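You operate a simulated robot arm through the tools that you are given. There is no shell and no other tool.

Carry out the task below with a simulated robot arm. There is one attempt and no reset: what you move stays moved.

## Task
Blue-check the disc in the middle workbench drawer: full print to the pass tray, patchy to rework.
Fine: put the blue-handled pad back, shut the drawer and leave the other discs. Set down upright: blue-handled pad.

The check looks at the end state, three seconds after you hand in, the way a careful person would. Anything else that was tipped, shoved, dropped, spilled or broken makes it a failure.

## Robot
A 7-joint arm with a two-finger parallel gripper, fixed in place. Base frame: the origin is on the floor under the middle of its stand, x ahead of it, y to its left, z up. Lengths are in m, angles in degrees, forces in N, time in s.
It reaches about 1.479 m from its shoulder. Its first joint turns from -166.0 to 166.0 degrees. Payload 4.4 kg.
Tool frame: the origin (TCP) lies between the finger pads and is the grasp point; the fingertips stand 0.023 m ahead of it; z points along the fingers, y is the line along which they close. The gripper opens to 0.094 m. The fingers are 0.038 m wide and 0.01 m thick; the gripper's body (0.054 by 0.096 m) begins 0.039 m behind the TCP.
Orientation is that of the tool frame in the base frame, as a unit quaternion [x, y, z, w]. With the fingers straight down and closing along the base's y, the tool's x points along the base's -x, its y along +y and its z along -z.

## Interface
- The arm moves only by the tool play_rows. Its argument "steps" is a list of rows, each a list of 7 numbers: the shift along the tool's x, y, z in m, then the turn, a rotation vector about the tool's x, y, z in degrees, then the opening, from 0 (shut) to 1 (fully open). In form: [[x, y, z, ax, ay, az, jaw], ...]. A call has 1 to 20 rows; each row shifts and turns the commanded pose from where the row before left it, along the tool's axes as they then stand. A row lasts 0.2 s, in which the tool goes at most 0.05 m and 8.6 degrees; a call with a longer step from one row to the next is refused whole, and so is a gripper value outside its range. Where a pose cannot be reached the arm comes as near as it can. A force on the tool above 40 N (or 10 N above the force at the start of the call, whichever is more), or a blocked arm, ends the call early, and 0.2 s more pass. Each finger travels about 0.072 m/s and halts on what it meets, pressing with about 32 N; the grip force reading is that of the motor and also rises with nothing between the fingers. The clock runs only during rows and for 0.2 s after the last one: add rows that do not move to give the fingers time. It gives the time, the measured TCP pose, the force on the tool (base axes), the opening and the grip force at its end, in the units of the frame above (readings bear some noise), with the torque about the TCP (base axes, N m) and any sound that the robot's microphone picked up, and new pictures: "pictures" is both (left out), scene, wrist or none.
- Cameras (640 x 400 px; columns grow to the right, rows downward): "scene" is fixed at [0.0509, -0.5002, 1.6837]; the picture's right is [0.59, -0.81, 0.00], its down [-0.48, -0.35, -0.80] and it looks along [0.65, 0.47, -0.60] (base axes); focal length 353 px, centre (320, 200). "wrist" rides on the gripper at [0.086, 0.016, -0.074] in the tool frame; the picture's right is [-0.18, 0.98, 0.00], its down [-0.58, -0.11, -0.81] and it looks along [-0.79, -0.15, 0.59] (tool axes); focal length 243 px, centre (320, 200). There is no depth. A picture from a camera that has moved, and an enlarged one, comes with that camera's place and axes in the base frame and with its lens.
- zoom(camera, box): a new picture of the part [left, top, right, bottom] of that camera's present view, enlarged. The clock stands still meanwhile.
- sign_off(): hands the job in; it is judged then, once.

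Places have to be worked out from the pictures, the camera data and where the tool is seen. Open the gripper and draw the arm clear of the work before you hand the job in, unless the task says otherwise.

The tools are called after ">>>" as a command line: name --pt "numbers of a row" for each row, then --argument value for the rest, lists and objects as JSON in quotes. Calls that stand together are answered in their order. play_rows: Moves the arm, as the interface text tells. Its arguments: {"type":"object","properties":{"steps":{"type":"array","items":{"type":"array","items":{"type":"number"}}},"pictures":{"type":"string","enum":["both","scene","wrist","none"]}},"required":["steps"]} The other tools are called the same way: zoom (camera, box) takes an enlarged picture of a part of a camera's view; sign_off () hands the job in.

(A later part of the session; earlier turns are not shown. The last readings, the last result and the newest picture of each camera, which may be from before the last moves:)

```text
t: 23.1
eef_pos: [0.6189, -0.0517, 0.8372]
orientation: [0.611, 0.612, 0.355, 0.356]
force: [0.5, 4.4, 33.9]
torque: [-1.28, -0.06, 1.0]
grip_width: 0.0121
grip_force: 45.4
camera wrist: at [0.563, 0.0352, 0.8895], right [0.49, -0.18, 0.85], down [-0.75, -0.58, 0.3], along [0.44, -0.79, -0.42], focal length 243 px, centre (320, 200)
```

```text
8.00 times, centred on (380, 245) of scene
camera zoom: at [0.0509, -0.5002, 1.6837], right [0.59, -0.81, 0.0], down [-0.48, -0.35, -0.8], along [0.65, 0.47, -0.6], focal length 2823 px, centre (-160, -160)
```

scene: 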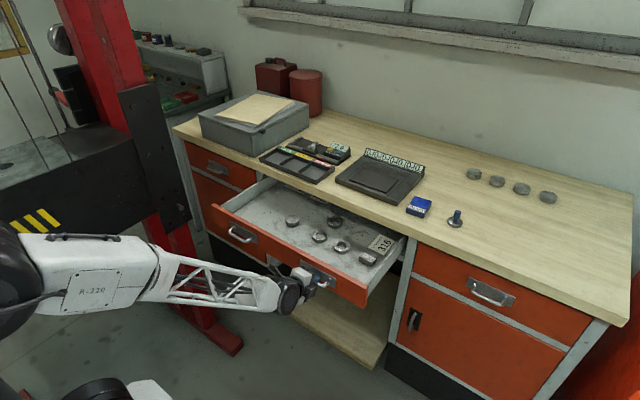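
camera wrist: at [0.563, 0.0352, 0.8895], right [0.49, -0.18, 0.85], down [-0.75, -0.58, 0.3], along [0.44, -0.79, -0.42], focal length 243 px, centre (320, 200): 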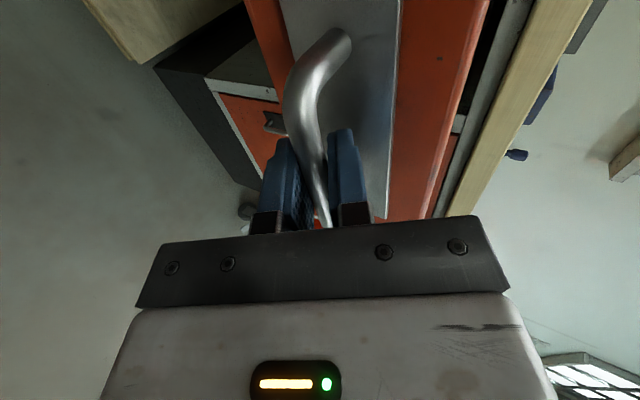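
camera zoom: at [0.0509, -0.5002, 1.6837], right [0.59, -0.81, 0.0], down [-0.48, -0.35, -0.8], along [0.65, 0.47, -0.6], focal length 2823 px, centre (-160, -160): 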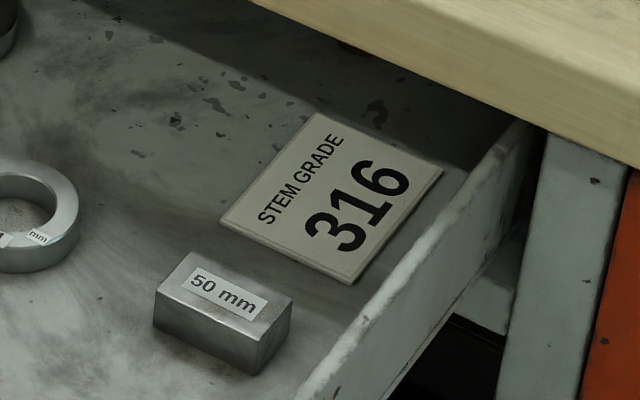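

The hidden "FINE" card may matter for the film, so I'll ease the vertical load and pull the drawer a few more centimetres to read it.

>>> play_rows --pt "0 0.0026 -0.0015 0 0 0 0" --pt "0 -0.0025 -0.00433 0 0 0 0" --pt "0 -0.004 -0.00693 0 0 0 0" --pt "0 -0.005 -0.00866 0 0 0 0" --pt "0 -0.005 -0.00866 0 0 0 0" --pt "0 -0.005 -0.00866 0 0 0 0" --pt "0 -0.004 -0.00693 0 0 0 0" --pt "0 -0.0025 -0.00433 0 0 0 0" --pt "0 0 0 0 0 0 0"

>>> zoom --camera "scene" --box '[255, 175, 345, 231]'

```text
t: 24.8
eef_pos: [0.5671, -0.052, 0.8382]
orientation: [0.613, 0.612, 0.353, 0.354]
force: [-0.3, -7.8, -2.7]
torque: [-1.64, -0.02, 0.67]
grip_width: 0.0117
grip_force: 44.5
stopped in row 8: the force on the tool passed its limit at 48 N (the readings are from after the stop); the commanded pose is now the measured one
camera wrist: at [0.5104, 0.0354, 0.8899], right [0.49, -0.18, 0.85], down [-0.75, -0.58, 0.31], along [0.44, -0.79, -0.42], focal length 243 px, centre (320, 200)
```

scene: 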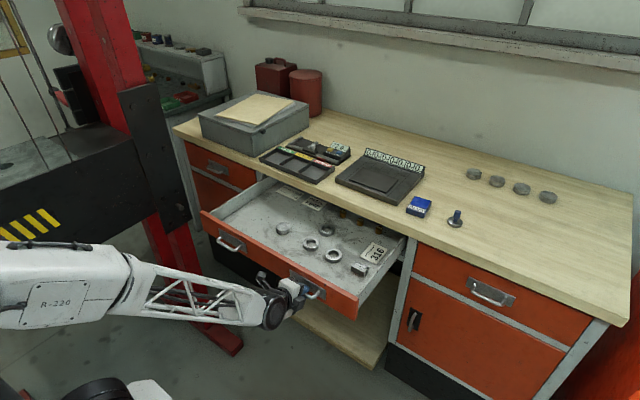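
wrist: 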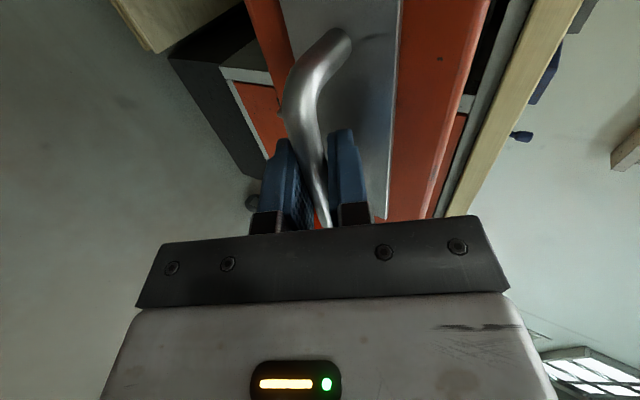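

```text
7.11 times, centred on (300, 203) of scene
camera zoom: at [0.0509, -0.5002, 1.6837], right [0.59, -0.81, 0.0], down [-0.48, -0.35, -0.8], along [0.65, 0.47, -0.6], focal length 2509 px, centre (462, 179)
```

zoom: 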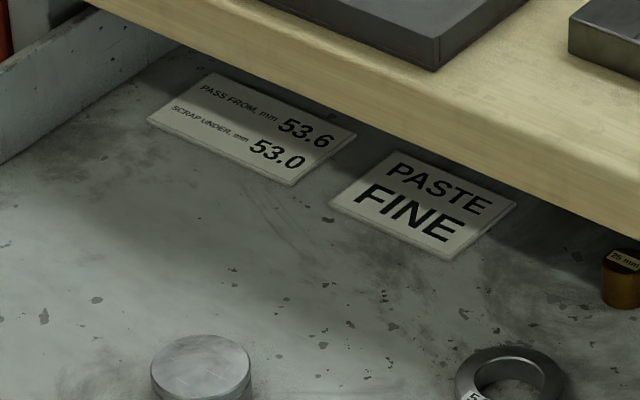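

The cards read "PASTE FINE" and "PASS FROM 53.6 / SCRAP UNDER 53.0", which are for other jobs. The drawer is well open, so I'll release the handle, back out along the fingers and rise.

>>> play_rows --pt "0 0 0 0 0 0 0.15" --pt "0 0 0 0 0 0 0.3" --pt "0 0 0 0 0 0 0.3" --pt "0 0 -0.01 0 0 0 0.3" --pt "0 0 -0.02 0 0 0 0.3" --pt "0 0 -0.03 0 0 0 0.3" --pt "0 0 -0.03 0 0 0 0.3" --pt "0 0.0346 -0.02 0 0 0 0.5" --pt "0 0.0346 -0.02 0 0 0 0.7" --pt "0 0.0346 -0.02 0 0 0 1" --pt "0 0.0346 -0.02 0 0 0 1" --pt "0 0.0346 -0.02 0 0 0 1" --pt "0 0.0346 -0.02 0 0 0 1" --pt "0 0.0346 -0.02 0 0 0 1" --pt "0 0 0 0 0 0 1"

```text
t: 28.0
eef_pos: [0.4883, -0.0525, 1.1604]
orientation: [0.613, 0.612, 0.354, 0.353]
force: [-0.2, 0.7, 0.5]
torque: [0.03, 0.02, -0.01]
grip_width: 0.0938
grip_force: 0.1
camera wrist: at [0.4319, 0.0345, 1.213], right [0.49, -0.19, 0.85], down [-0.75, -0.58, 0.31], along [0.44, -0.79, -0.42], focal length 243 px, centre (320, 200)
```

scene: 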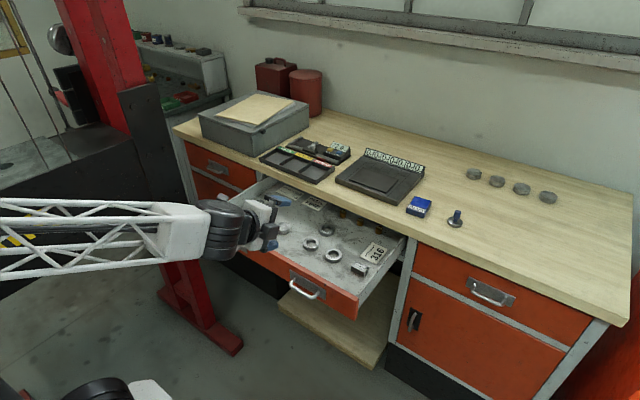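
wrist: 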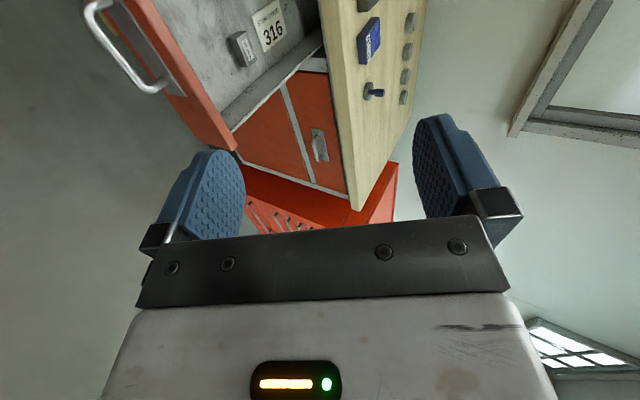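

The hand is clear of the handle. I'll turn the tool straight down in its original roll so I can work over the bench.

>>> play_rows --pt "0 0 0 8.571 0 0 1" --pt "0 0 0 8.571 0 0 1" --pt "0 0 0 8.571 0 0 1" --pt "0 0 0 8.571 0 0 1" --pt "0 0 0 8.571 0 0 1" --pt "0 0 0 8.571 0 0 1" --pt "0 0 0 8.571 0 0 1" --pt "0 0 0 0 0 -8.182 1" --pt "0 0 0 0 0 -8.182 1" --pt "0 0 0 0 0 -8.182 1" --pt "0 0 0 0 0 -8.182 1" --pt "0 0 0 0 0 -8.182 1" --pt "0 0 0 0 0 -8.182 1" --pt "0 0 0 0 0 -8.182 1" --pt "0 0 0 0 0 -8.182 1" --pt "0 0 0 0 0 -8.182 1" --pt "0 0 0 0 0 -8.182 1" --pt "0 0 0 0 0 -8.182 1" --pt "0 0 0 0 0 0 1"

```text
t: 32.0
eef_pos: [0.4896, -0.0513, 1.1623]
orientation: [0.0, 1.0, -0.001, 0.0]
force: [0.4, 0.2, 0.8]
torque: [-0.02, 0.01, 0.0]
grip_width: 0.0941
grip_force: 0.0
camera wrist: at [0.4019, -0.0347, 1.2382], right [0.18, 0.98, 0.0], down [0.58, -0.11, 0.81], along [0.79, -0.15, -0.59], focal length 243 px, centre (320, 200)
```

scene: 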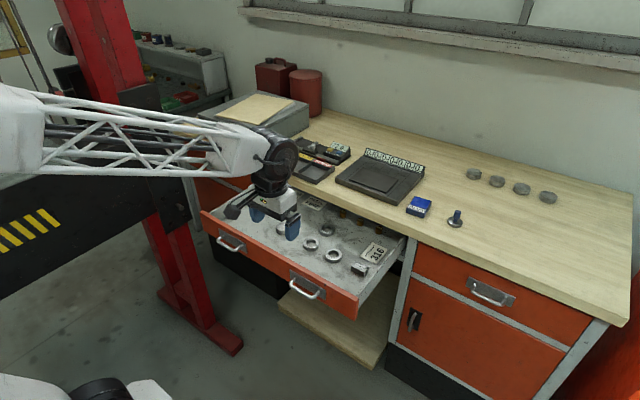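
wrist: 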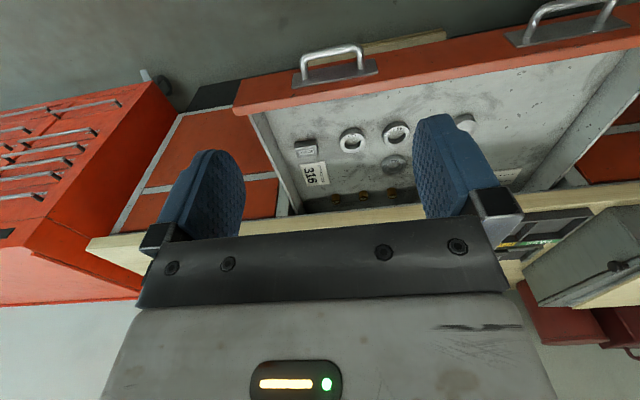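

The tool is pointing down again. I'll move over toward the blue-handled pad at a safe height to refine its position.

>>> play_rows --pt "-0.0373 -0.0264 0 0 0 0 1" --pt "-0.0373 -0.0264 0 0 0 0 1" --pt "-0.0373 -0.0264 0 0 0 0 1" --pt "-0.0373 -0.0264 0 0 0 0 1" --pt "-0.0373 -0.0264 0 0 0 0 1" --pt "-0.0373 -0.0264 0 0 0 0 1" --pt "-0.0373 -0.0264 0 0 0 0 1" --pt "-0.0373 -0.0264 0 0 0 0 1" --pt "-0.0373 -0.0264 0 0 0 0 1" --pt "-0.0373 -0.0264 0 0 0 0 1" --pt "-0.0373 -0.0264 0 0 0 0 1" --pt "0 0 0 0 0 0 1"

>>> zoom --camera "wrist" --box '[220, 80, 440, 218]'

>>> zoom --camera "scene" --box '[395, 165, 495, 228]'

```text
t: 34.6
eef_pos: [0.8965, -0.3452, 1.1625]
orientation: [0.001, 1.0, 0.0, -0.001]
force: [0.2, 1.2, 0.3]
torque: [-0.03, 0.04, -0.01]
grip_width: 0.0942
grip_force: 0.0
camera wrist: at [0.8091, -0.3275, 1.2384], right [0.19, 0.98, 0.0], down [0.58, -0.11, 0.81], along [0.79, -0.15, -0.59], focal length 243 px, centre (320, 200)
```

scene: 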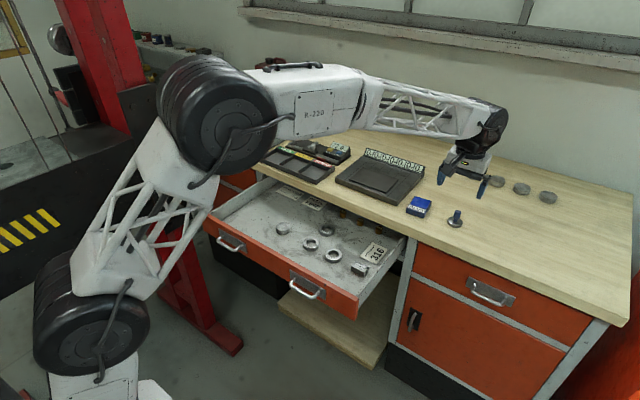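
wrist: 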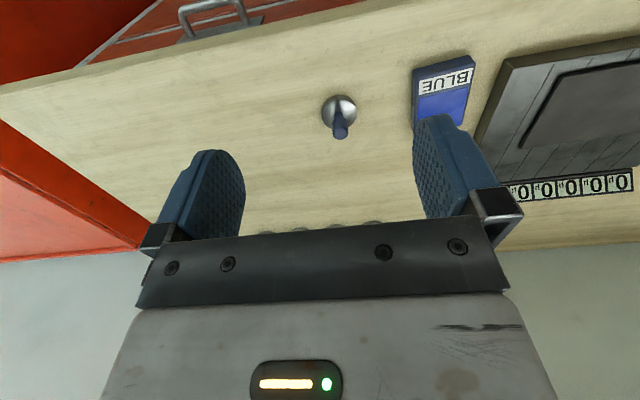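

```text
2.90 times, centred on (330, 149) of wrist
camera zoom: at [0.8091, -0.3275, 1.2384], right [0.19, 0.98, 0.0], down [0.58, -0.11, 0.81], along [0.79, -0.15, -0.59], focal length 703 px, centre (291, 348)
```

zoom: 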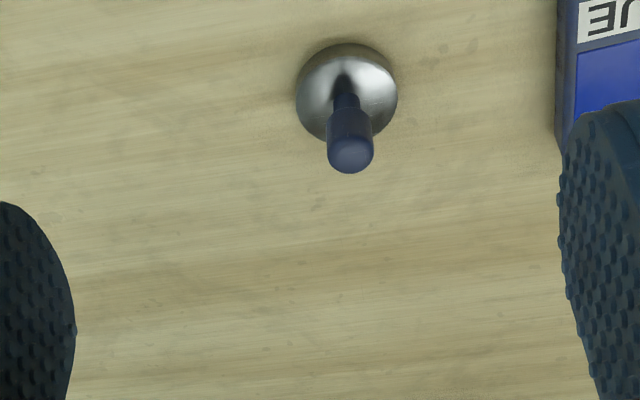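

```text
6.35 times, centred on (445, 196) of scene
camera zoom: at [0.0509, -0.5002, 1.6837], right [0.59, -0.81, 0.0], down [-0.48, -0.35, -0.8], along [0.65, 0.47, -0.6], focal length 2240 px, centre (-474, 222)
```

zoom: 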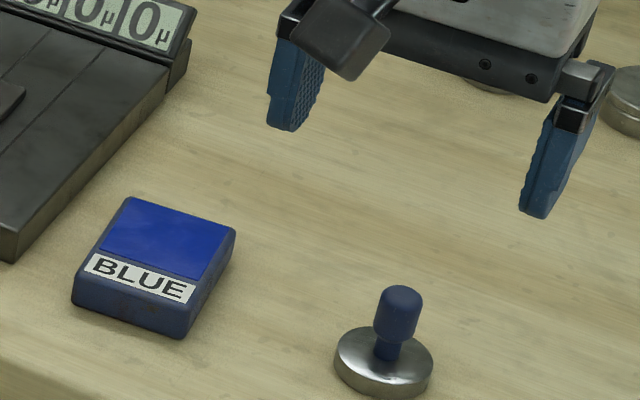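

The pad works out to about (1.003,-0.341) with the handle top near z≈0.99. I'll move directly above it, lower, to check the alignment before grasping.

>>> play_rows --pt "-0.035 0.001 0.03 0 0 0 1" --pt "-0.035 0.001 0.03 0 0 0 1" --pt "-0.034 0.001 0.03 0 0 0 1" --pt "0 0 0.02 0 0 0 1" --pt "0 0 0 0 0 0 1"

>>> zoom --camera "wrist" --box '[220, 80, 440, 218]'

>>> zoom --camera "scene" --box '[415, 175, 495, 225]'

```text
t: 35.8
eef_pos: [1.0024, -0.3378, 1.0531]
orientation: [0.002, 1.0, -0.001, 0.0]
force: [-0.2, 0.1, 0.5]
torque: [0.03, 0.01, 0.01]
grip_width: 0.0938
grip_force: 0.0
camera wrist: at [0.9152, -0.322, 1.1296], right [0.19, 0.98, 0.0], down [0.58, -0.11, 0.81], along [0.79, -0.15, -0.59], focal length 243 px, centre (320, 200)
```

scene: 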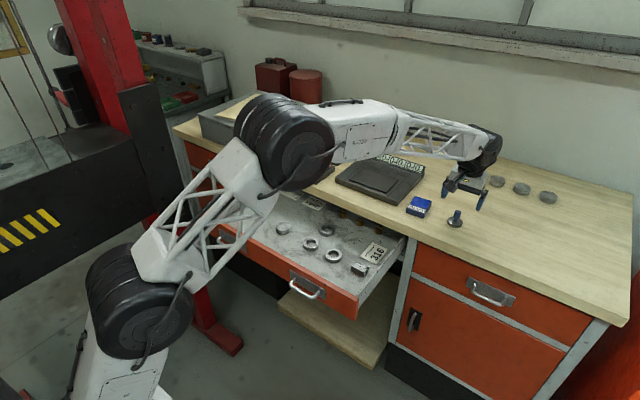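
wrist: 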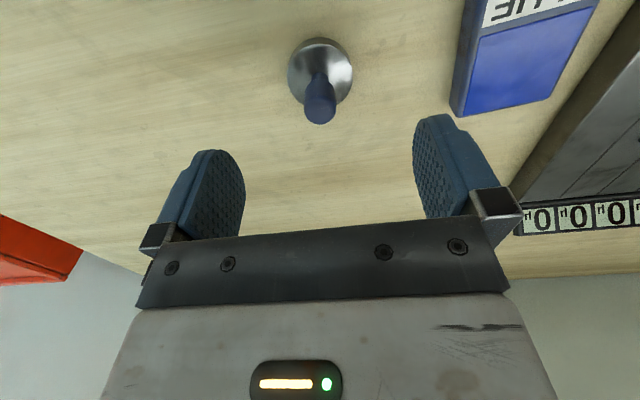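

```text
2.90 times, centred on (330, 149) of wrist
camera zoom: at [0.9152, -0.322, 1.1296], right [0.19, 0.98, 0.0], down [0.58, -0.11, 0.81], along [0.79, -0.15, -0.59], focal length 703 px, centre (291, 348)
```

zoom: 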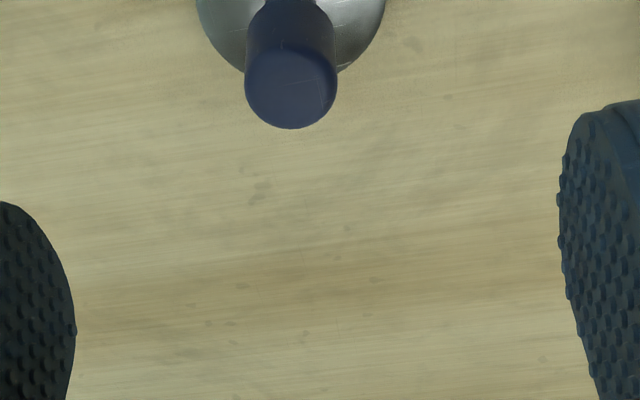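

```text
8.00 times, centred on (455, 200) of scene
camera zoom: at [0.0509, -0.5002, 1.6837], right [0.59, -0.81, 0.0], down [-0.48, -0.35, -0.8], along [0.65, 0.47, -0.6], focal length 2823 px, centre (-760, 200)
```

zoom: 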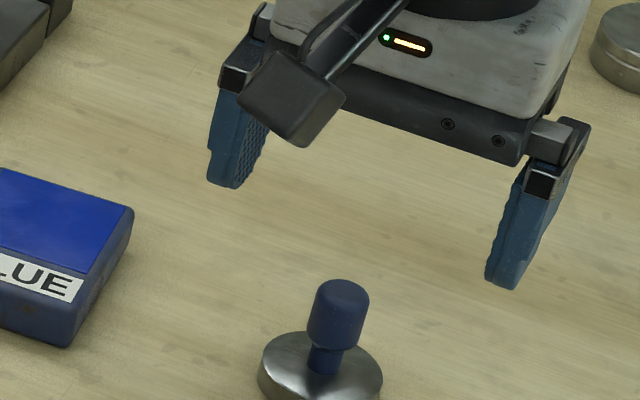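

The handle is directly below the tool at about (1.005,-0.340), with its wide part spanning z≈0.968–0.99. I'll lower to z≈0.993 so the tips stay above the metal base, then close on the handle.

>>> play_rows --pt "-0.003 -0.002 0.02 0 0 0 0.8" --pt "0 0 0.02 0 0 0 0.6" --pt "0 0 0.015 0 0 0 0.5" --pt "0 0 0.005 0 0 0 0.5" --pt "0 0 0 0 0 0 0.5"

>>> zoom --camera "wrist" --box '[220, 80, 440, 218]'

>>> zoom --camera "scene" --box '[415, 185, 495, 235]'

```text
t: 37.0
eef_pos: [1.0068, -0.3417, 0.9927]
orientation: [0.001, 1.0, 0.001, 0.0]
force: [0.6, 0.4, 0.5]
torque: [0.01, 0.01, -0.01]
grip_width: 0.0471
grip_force: 0.0
camera wrist: at [0.9194, -0.3253, 1.0682], right [0.19, 0.98, 0.0], down [0.58, -0.11, 0.81], along [0.79, -0.15, -0.59], focal length 243 px, centre (320, 200)
```

scene: 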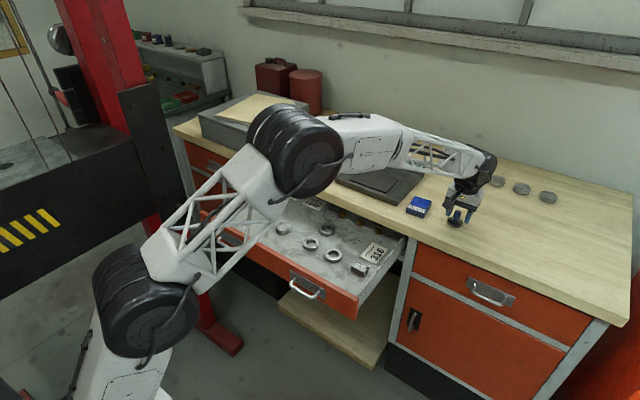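
wrist: 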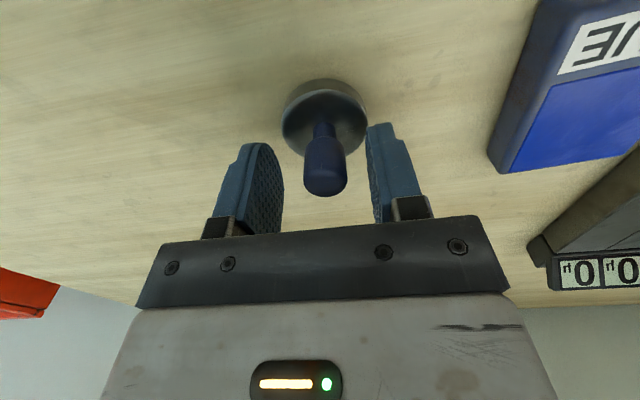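

```text
2.90 times, centred on (330, 149) of wrist
camera zoom: at [0.9194, -0.3253, 1.0682], right [0.19, 0.98, 0.0], down [0.58, -0.11, 0.81], along [0.79, -0.15, -0.59], focal length 703 px, centre (291, 348)
```

zoom: 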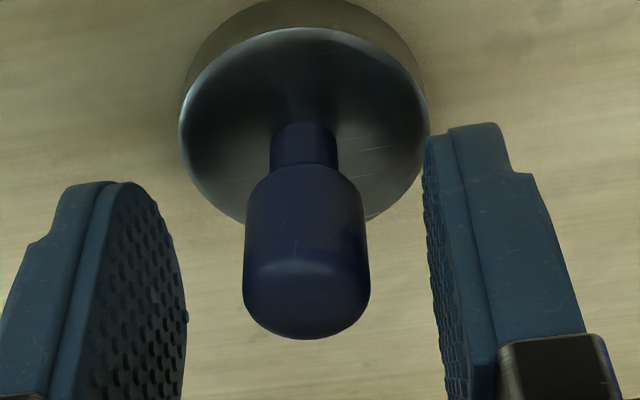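

```text
8.00 times, centred on (455, 210) of scene
camera zoom: at [0.0509, -0.5002, 1.6837], right [0.59, -0.81, 0.0], down [-0.48, -0.35, -0.8], along [0.65, 0.47, -0.6], focal length 2823 px, centre (-760, 120)
```

zoom: 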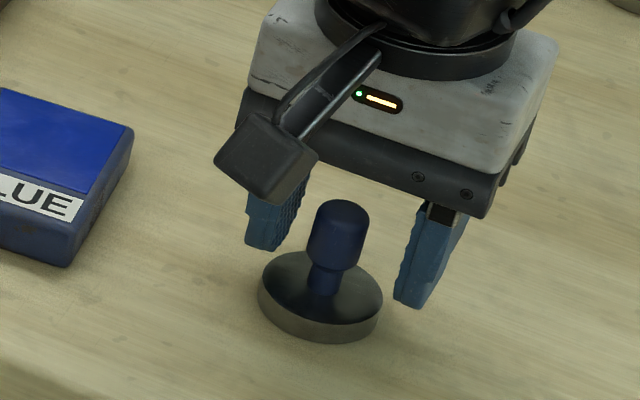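

The handle sits between the fingers with its top near TCP height and clearance above the base. I'll lower 7 mm more and close.

>>> play_rows --pt "0 0.002 0.007 0 0 0 0.5" --pt "0 0 0 0 0 0 0.4" --pt "0 0 0 0 0 0 0.3" --pt "0 0 0 0 0 0 0.2" --pt "0 0 0 0 0 0 0.1" --pt "0 0 0 0 0 0 0.0" --pt "0 0 0 0 0 0 0.0"

>>> zoom --camera "wrist" --box '[220, 80, 440, 218]'

```text
t: 38.6
eef_pos: [1.0064, -0.3381, 0.9858]
orientation: [0.001, 1.0, 0.0, 0.0]
force: [-0.1, 1.1, 0.5]
torque: [0.08, -0.02, 0.01]
grip_width: 0.0196
grip_force: 32.1
camera wrist: at [0.9191, -0.3232, 1.0613], right [0.19, 0.98, 0.0], down [0.58, -0.11, 0.81], along [0.79, -0.15, -0.59], focal length 243 px, centre (320, 200)
```

scene: 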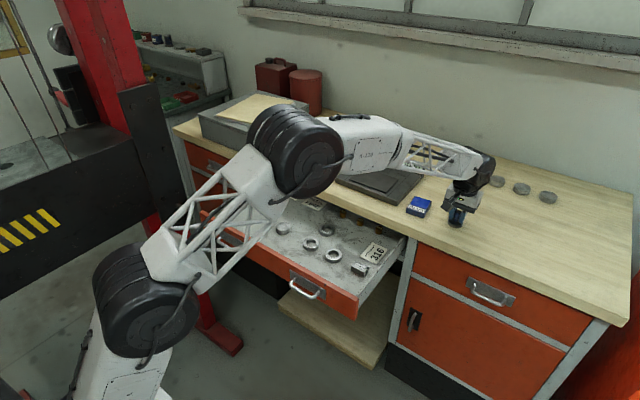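
wrist: 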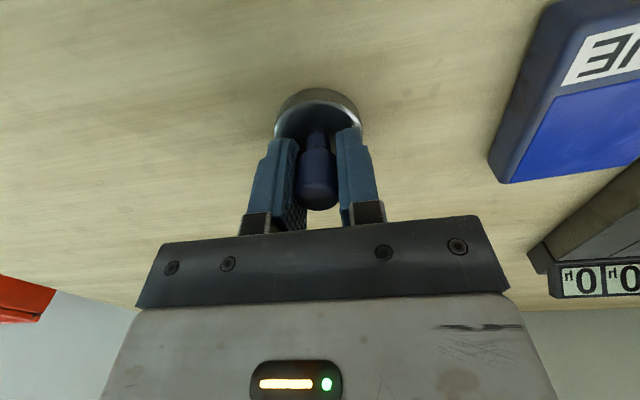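

```text
2.90 times, centred on (330, 149) of wrist
camera zoom: at [0.9191, -0.3232, 1.0613], right [0.19, 0.98, 0.0], down [0.58, -0.11, 0.81], along [0.79, -0.15, -0.59], focal length 703 px, centre (291, 348)
```

zoom: 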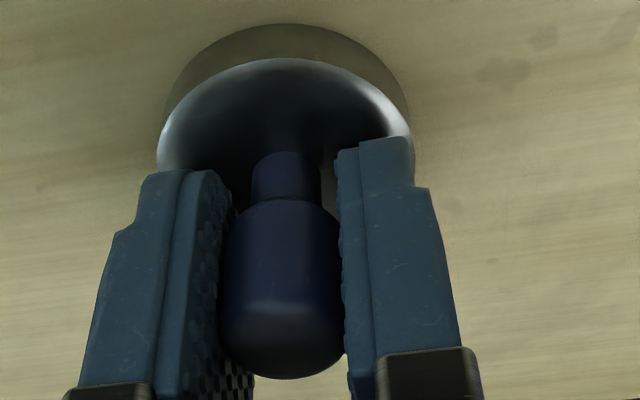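

The pad is held firmly (19.6 mm, 32 N), and its home is TCP (1.006,-0.338,0.986). I'll lift it 6 cm and move toward the BLUE box.

>>> play_rows --pt "0 0 -0.02 0 0 0 0" --pt "0 0 -0.03 0 0 0 0" --pt "0 0 -0.03 0 0 0 0" --pt "0 0.03 0 0 0 0 0" --pt "0 0.03 0 0 0 0 0" --pt "0 0 0 0 0 0 0"

>>> zoom --camera "wrist" --box '[260, 20, 540, 195]'

>>> zoom --camera "scene" --box '[395, 165, 485, 221]'

```text
t: 40.0
eef_pos: [1.0052, -0.2793, 1.0653]
orientation: [0.001, 1.0, 0.0, 0.0]
force: [0.2, 0.1, -1.6]
torque: [-0.01, 0.02, 0.01]
grip_width: 0.0196
grip_force: 32.0
camera wrist: at [0.9195, -0.2624, 1.1412], right [0.19, 0.98, 0.0], down [0.58, -0.11, 0.81], along [0.79, -0.15, -0.59], focal length 243 px, centre (320, 200)
```

scene: 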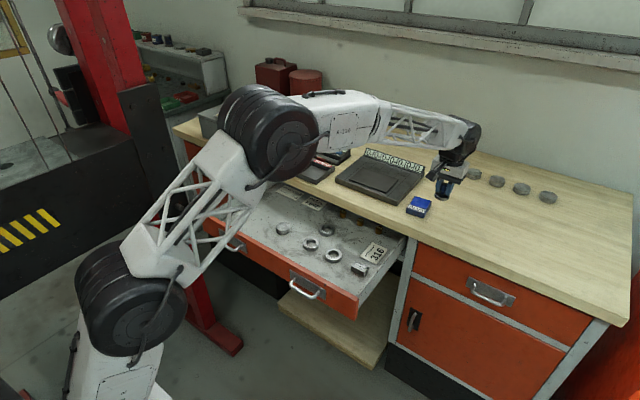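
wrist: 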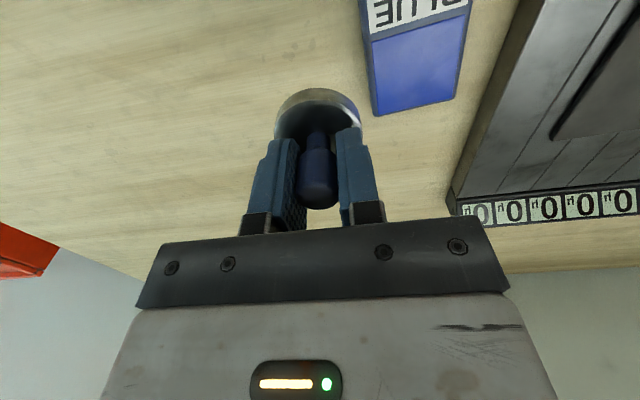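

```text
2.29 times, centred on (400, 108) of wrist
camera zoom: at [0.9195, -0.2624, 1.1412], right [0.19, 0.98, 0.0], down [0.58, -0.11, 0.81], along [0.79, -0.15, -0.59], focal length 555 px, centre (137, 411)
```

zoom: 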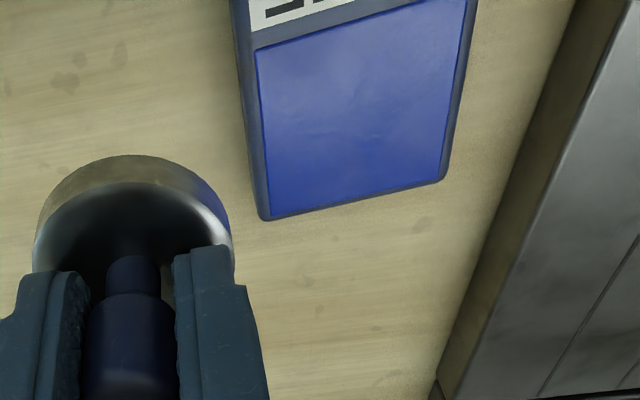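

```text
7.11 times, centred on (440, 193) of scene
camera zoom: at [0.0509, -0.5002, 1.6837], right [0.59, -0.81, 0.0], down [-0.48, -0.35, -0.8], along [0.65, 0.47, -0.6], focal length 2509 px, centre (-533, 250)
```

zoom: 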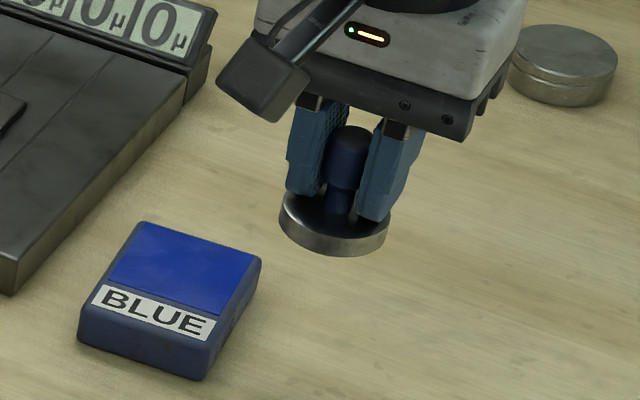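

The blue inked area is centred near (1.016,-0.215) with its top around z≈0.967. I'll bring the pad over it and lower to just above contact.

>>> play_rows --pt "-0.006 0.032 0 0 0 0 0" --pt "-0.006 0.032 0 0 0 0 0" --pt "0 0 0.015 0 0 0 0" --pt "0 0 0.015 0 0 0 0" --pt "0 0 0.01 0 0 0 0" --pt "0 0 0 0 0 0 0"

>>> zoom --camera "wrist" --box '[220, 40, 440, 218]'

>>> zoom --camera "scene" --box '[385, 175, 465, 225]'

```text
t: 41.4
eef_pos: [1.0179, -0.2153, 1.0266]
orientation: [0.001, 1.0, 0.001, 0.0]
force: [-0.1, 0.6, -1.4]
torque: [-0.01, 0.01, 0.0]
grip_width: 0.0194
grip_force: 32.6
camera wrist: at [0.931, -0.1988, 1.1011], right [0.19, 0.98, 0.0], down [0.58, -0.11, 0.81], along [0.79, -0.15, -0.59], focal length 243 px, centre (320, 200)
```

scene: 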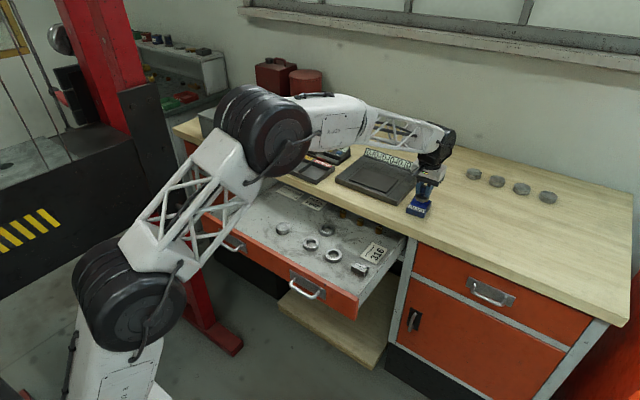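
wrist: 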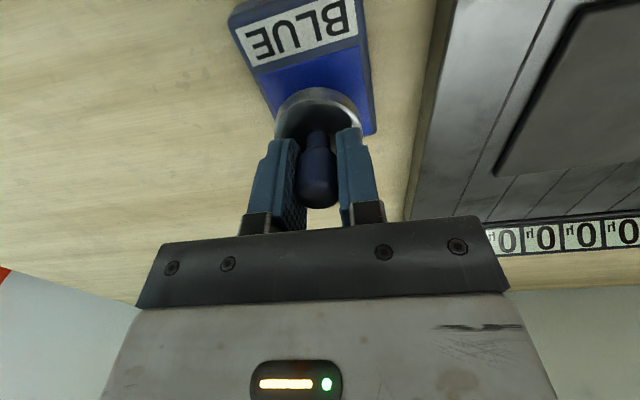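

```text
2.25 times, centred on (330, 129) of wrist
camera zoom: at [0.931, -0.1988, 1.1011], right [0.19, 0.98, 0.0], down [0.58, -0.11, 0.81], along [0.79, -0.15, -0.59], focal length 545 px, centre (298, 360)
```

zoom: 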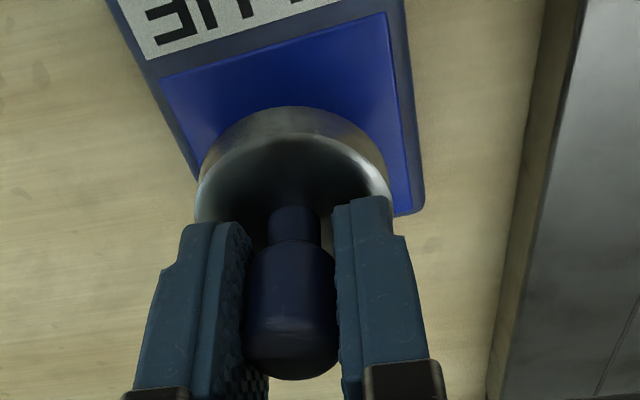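

```text
8.00 times, centred on (425, 200) of scene
camera zoom: at [0.0509, -0.5002, 1.6837], right [0.59, -0.81, 0.0], down [-0.48, -0.35, -0.8], along [0.65, 0.47, -0.6], focal length 2823 px, centre (-520, 200)
```

zoom: 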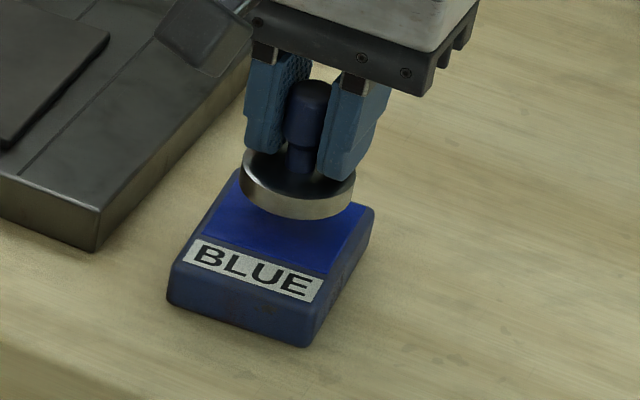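

The pad hangs about 1.4 cm above the blue area, needing a ~5 mm nudge in +y. I'll adjust and lower it gently to contact.

>>> play_rows --pt "0 0.005 0.005 0 0 0 0" --pt "0 0 0.004 0 0 0 0" --pt "0 0 0.002 0 0 0 0" --pt "0 0 0.002 0 0 0 0" --pt "0 0 0 0 0 0 0" --pictures "scene"

>>> zoom --camera "scene" --box '[385, 175, 465, 225]'

```text
t: 42.6
eef_pos: [1.0172, -0.2098, 1.0126]
orientation: [0.001, 1.0, 0.0, 0.0]
force: [1.0, -0.2, -1.7]
torque: [0.02, -0.01, 0.0]
grip_width: 0.0193
grip_force: 31.9
```

scene: 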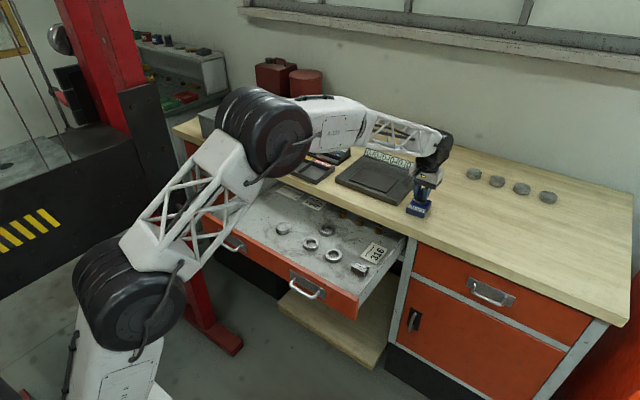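

```text
8.00 times, centred on (425, 200) of scene
camera zoom: at [0.0509, -0.5002, 1.6837], right [0.59, -0.81, 0.0], down [-0.48, -0.35, -0.8], along [0.65, 0.47, -0.6], focal length 2823 px, centre (-520, 200)
```

zoom: 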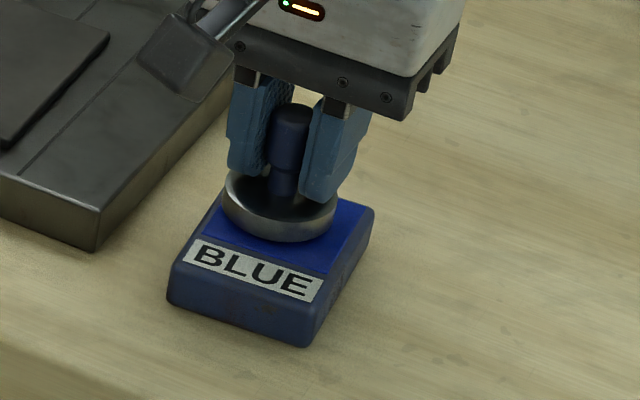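

No contact yet, since the force reading is only the pad's weight. I'll continue down in small steps.

>>> play_rows --pt "0 -0.001 0.002 0 0 0 0" --pt "0 0 0.002 0 0 0 0" --pt "0 0 0 0 0 0 0" --pictures "none"

```text
t: 43.4
eef_pos: [1.0176, -0.2115, 1.0086]
orientation: [0.001, 1.0, 0.0, 0.001]
force: [-1.2, 0.9, 8.0]
torque: [0.12, 0.16, 0.0]
grip_width: 0.0195
grip_force: 31.1
```

The pad is in contact with about 10 N at TCP z≈1.009. I'll press 1 mm more, hold briefly, then lift and look at the ink and the readouts.

>>> play_rows --pt "0 0 0.001 0 0 0 0" --pt "0 0 0 0 0 0 0" --pt "0 0 0 0 0 0 0" --pt "0 0 -0.005 0 0 0 0" --pt "0 0 -0.015 0 0 0 0" --pt "0 0 -0.02 0 0 0 0" --pt "0 0 0 0 0 0 0"

>>> zoom --camera "scene" --box '[385, 165, 465, 215]'

>>> zoom --camera "wrist" --box '[220, 0, 640, 240]'

```text
t: 45.0
eef_pos: [1.0173, -0.2111, 1.0458]
orientation: [0.0, 1.0, 0.0, 0.0]
force: [0.1, -0.6, -2.4]
torque: [-0.02, -0.01, 0.03]
grip_width: 0.0193
grip_force: 32.2
camera wrist: at [0.9305, -0.1953, 1.1223], right [0.19, 0.98, 0.0], down [0.58, -0.11, 0.81], along [0.79, -0.15, -0.59], focal length 243 px, centre (320, 200)
```

scene: 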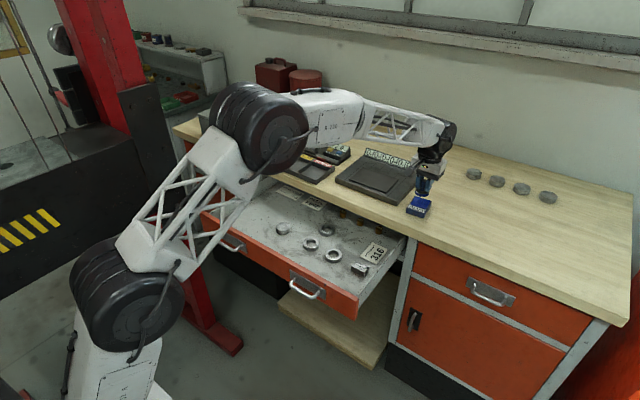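
wrist: 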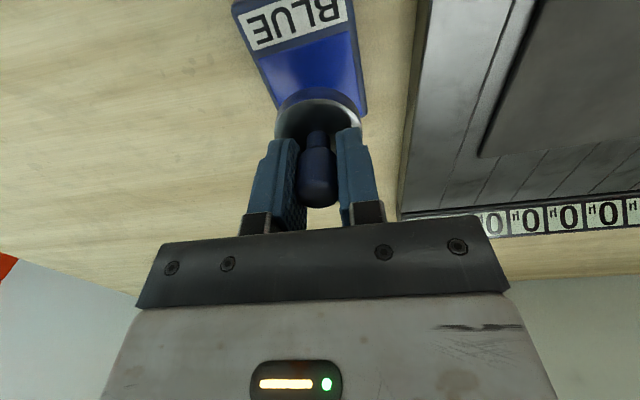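

```text
8.00 times, centred on (425, 190) of scene
camera zoom: at [0.0509, -0.5002, 1.6837], right [0.59, -0.81, 0.0], down [-0.48, -0.35, -0.8], along [0.65, 0.47, -0.6], focal length 2823 px, centre (-520, 280)
```

zoom: 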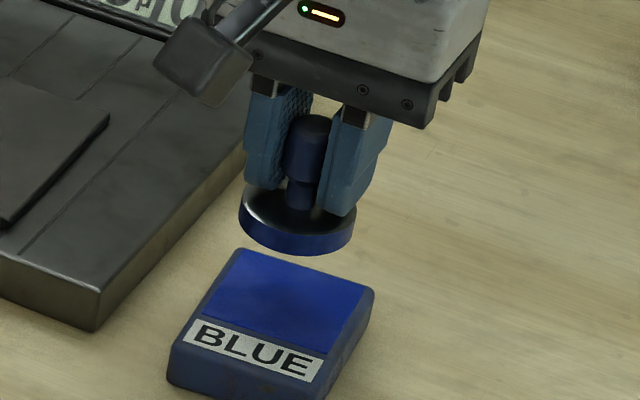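

```text
1.52 times, centred on (430, 120) of wrist
camera zoom: at [0.9305, -0.1953, 1.1223], right [0.19, 0.98, 0.0], down [0.58, -0.11, 0.81], along [0.79, -0.15, -0.59], focal length 370 px, centre (152, 322)
```

zoom: 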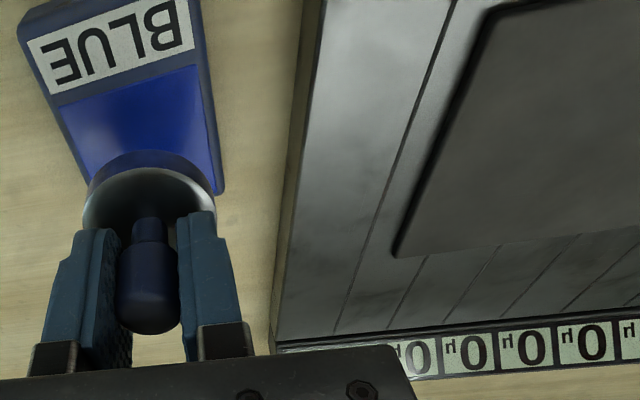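

The pad's face is now blue. The slab top works out to z≈0.979 with its centre near (1.035,-0.022), so I'll carry the pad there and stop just above it.

>>> play_rows --pt "-0.004 0.038 0 0 0 0 0" --pt "-0.004 0.038 0 0 0 0 0" --pt "-0.004 0.038 0 0 0 0 0" --pt "-0.004 0.038 0 0 0 0 0" --pt "-0.002 0.037 0 0 0 0 0" --pt "0 0 0.01 0 0 0 0" --pt "0 0 0.008 0 0 0 0" --pt "0 0 0 0 0 0 0"

>>> zoom --camera "scene" --box '[325, 140, 435, 209]'

>>> zoom --camera "wrist" --box '[180, 0, 500, 240]'

```text
t: 46.8
eef_pos: [1.0353, -0.0228, 1.03]
orientation: [0.001, 1.0, 0.0, 0.0]
force: [-0.2, -0.1, -0.7]
torque: [-0.04, -0.03, -0.03]
grip_width: 0.0195
grip_force: 32.2
camera wrist: at [0.9493, -0.0057, 1.1055], right [0.19, 0.98, 0.0], down [0.58, -0.11, 0.81], along [0.79, -0.15, -0.59], focal length 243 px, centre (320, 200)
```

scene: 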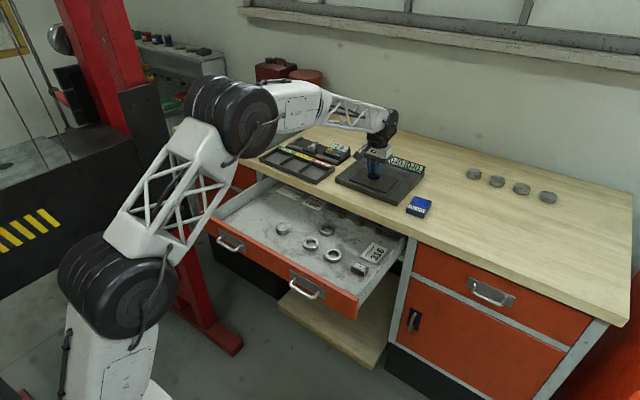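
wrist: 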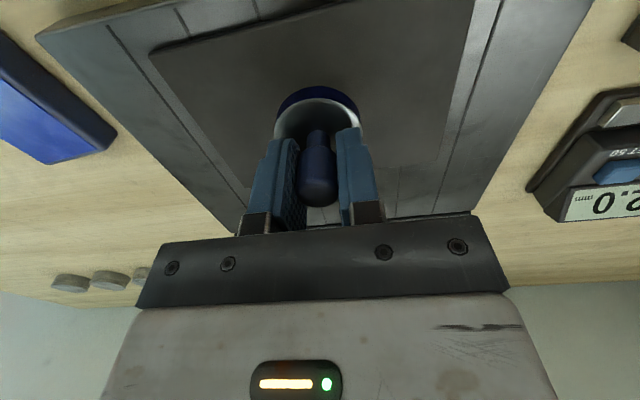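

```text
5.80 times, centred on (380, 174) of scene
camera zoom: at [0.0509, -0.5002, 1.6837], right [0.59, -0.81, 0.0], down [-0.48, -0.35, -0.8], along [0.65, 0.47, -0.6], focal length 2046 px, centre (-28, 348)
```

zoom: 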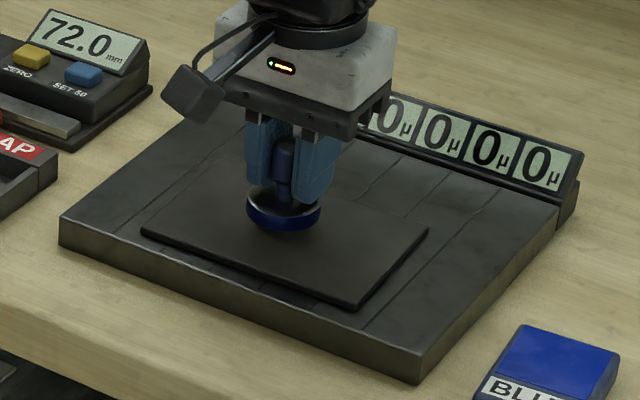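

```text
1.67 times, centred on (340, 120) of wrist
camera zoom: at [0.9493, -0.0057, 1.1055], right [0.19, 0.98, 0.0], down [0.58, -0.11, 0.81], along [0.79, -0.15, -0.59], focal length 404 px, centre (287, 333)
```

zoom: 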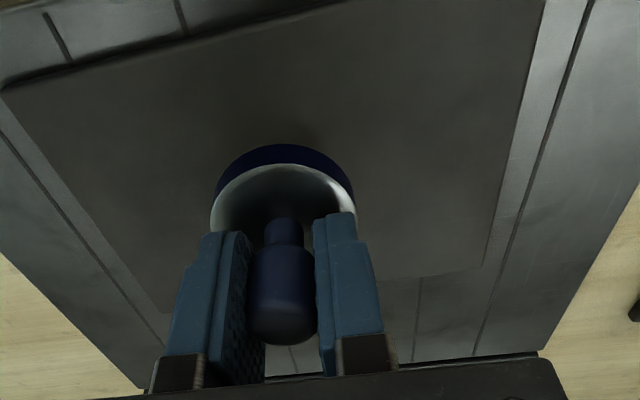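

The pad is centred over the slab about 8 mm up. I'll lower it gently to contact.

>>> play_rows --pt "0 0 0.004 0 0 0 0" --pt "0 0 0.002 0 0 0 0" --pt "0 0 0.001 0 0 0 0" --pt "0 0 0 0 0 0 0" --pictures "none"

```text
t: 47.8
eef_pos: [1.0371, -0.0224, 1.0234]
orientation: [0.0, 1.0, -0.001, 0.0]
force: [0.9, -0.2, -2.1]
torque: [-0.02, 0.01, 0.01]
grip_width: 0.0192
grip_force: 32.2
```

No contact yet, so I'll step down a little further.

>>> play_rows --pt "0 0 0.0015 0 0 0 0" --pt "0 0 0.0015 0 0 0 0" --pt "0 0 0 0 0 0 0" --pictures "scene"

>>> zoom --camera "scene" --box '[325, 140, 435, 209]'

```text
t: 48.6
eef_pos: [1.0359, -0.0215, 1.0199]
orientation: [0.0, 1.0, 0.0, 0.0]
force: [-0.2, 0.0, -1.2]
torque: [0.01, -0.04, -0.03]
grip_width: 0.0193
grip_force: 31.8
```

scene: 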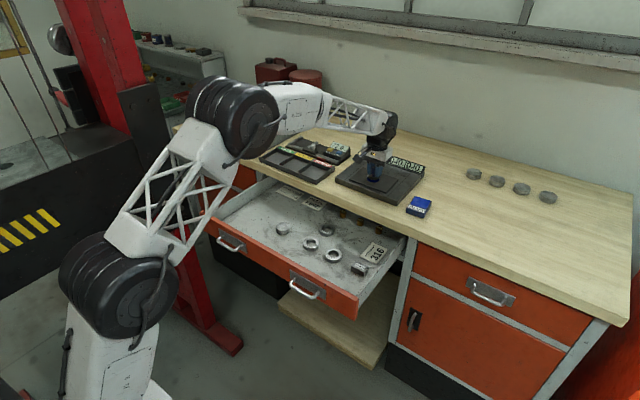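

```text
5.80 times, centred on (380, 174) of scene
camera zoom: at [0.0509, -0.5002, 1.6837], right [0.59, -0.81, 0.0], down [-0.48, -0.35, -0.8], along [0.65, 0.47, -0.6], focal length 2046 px, centre (-28, 348)
```

zoom: 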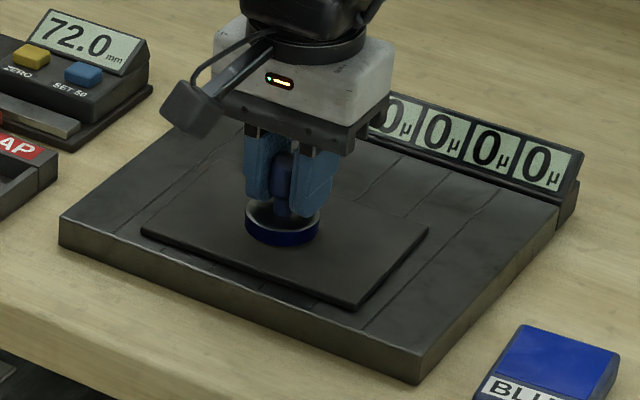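

The pad is very close to the slab now. I'll continue in 1.5 mm steps.

>>> play_rows --pt "0 0 0.0015 0 0 0 0" --pt "0 0 0.001 0 0 0 0" --pt "0 0 0 0 0 0 0" --pictures "none"

```text
t: 49.4
eef_pos: [1.0365, -0.0226, 1.0174]
orientation: [0.001, 1.0, 0.0, 0.001]
force: [-2.8, 0.0, 7.3]
torque: [0.05, 0.16, 0.03]
grip_width: 0.0193
grip_force: 31.9
```

The pad is now on the slab at about 9 N. I'll wipe it along y across the middle of the slab, then lift and read the displays.

>>> play_rows --pt "0 -0.012 0 0 0 0 0" --pt "0 -0.012 0 0 0 0 0" --pt "0 -0.012 0 0 0 0 0" --pt "0 0.012 0 0 0 0 0" --pt "0 0.012 0 0 0 0 0" --pt "0 0.012 0 0 0 0 0" --pt "0 0.012 0 0 0 0 0" --pt "0 0.012 0 0 0 0 0" --pt "0 0.012 0 0 0 0 0" --pt "0 0 0 0 0 0 0"

>>> zoom --camera "scene" --box '[325, 140, 435, 209]'

```text
t: 51.6
eef_pos: [1.037, 0.0134, 1.0178]
orientation: [0.001, 1.0, 0.0, 0.0]
force: [-1.6, -15.6, 25.5]
torque: [-0.47, 0.09, 0.05]
grip_width: 0.0195
grip_force: 32.0
camera wrist: at [0.9503, 0.0301, 1.0934], right [0.19, 0.98, 0.0], down [0.58, -0.11, 0.81], along [0.79, -0.15, -0.59], focal length 243 px, centre (320, 200)
```

scene: 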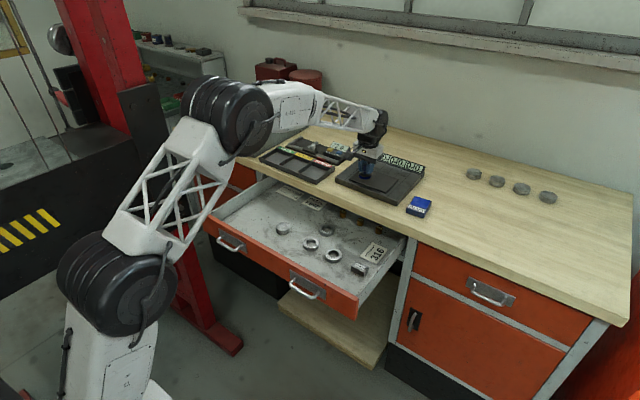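
wrist: 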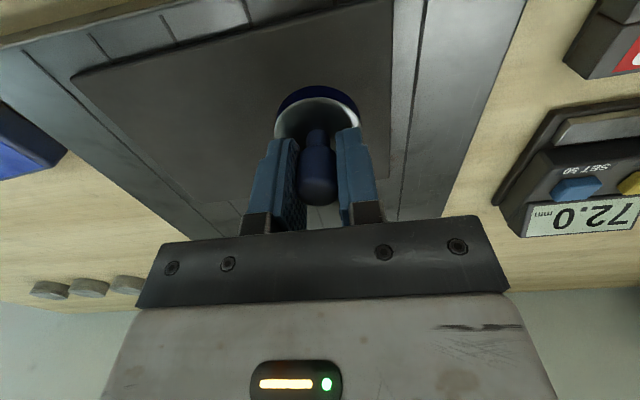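

```text
5.80 times, centred on (380, 174) of scene
camera zoom: at [0.0509, -0.5002, 1.6837], right [0.59, -0.81, 0.0], down [-0.48, -0.35, -0.8], along [0.65, 0.47, -0.6], focal length 2046 px, centre (-28, 348)
```

zoom: 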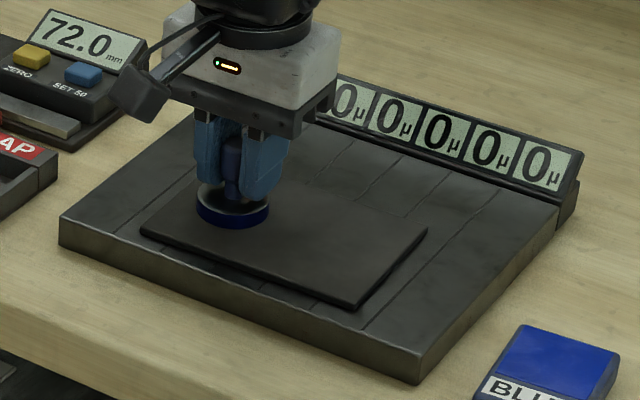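

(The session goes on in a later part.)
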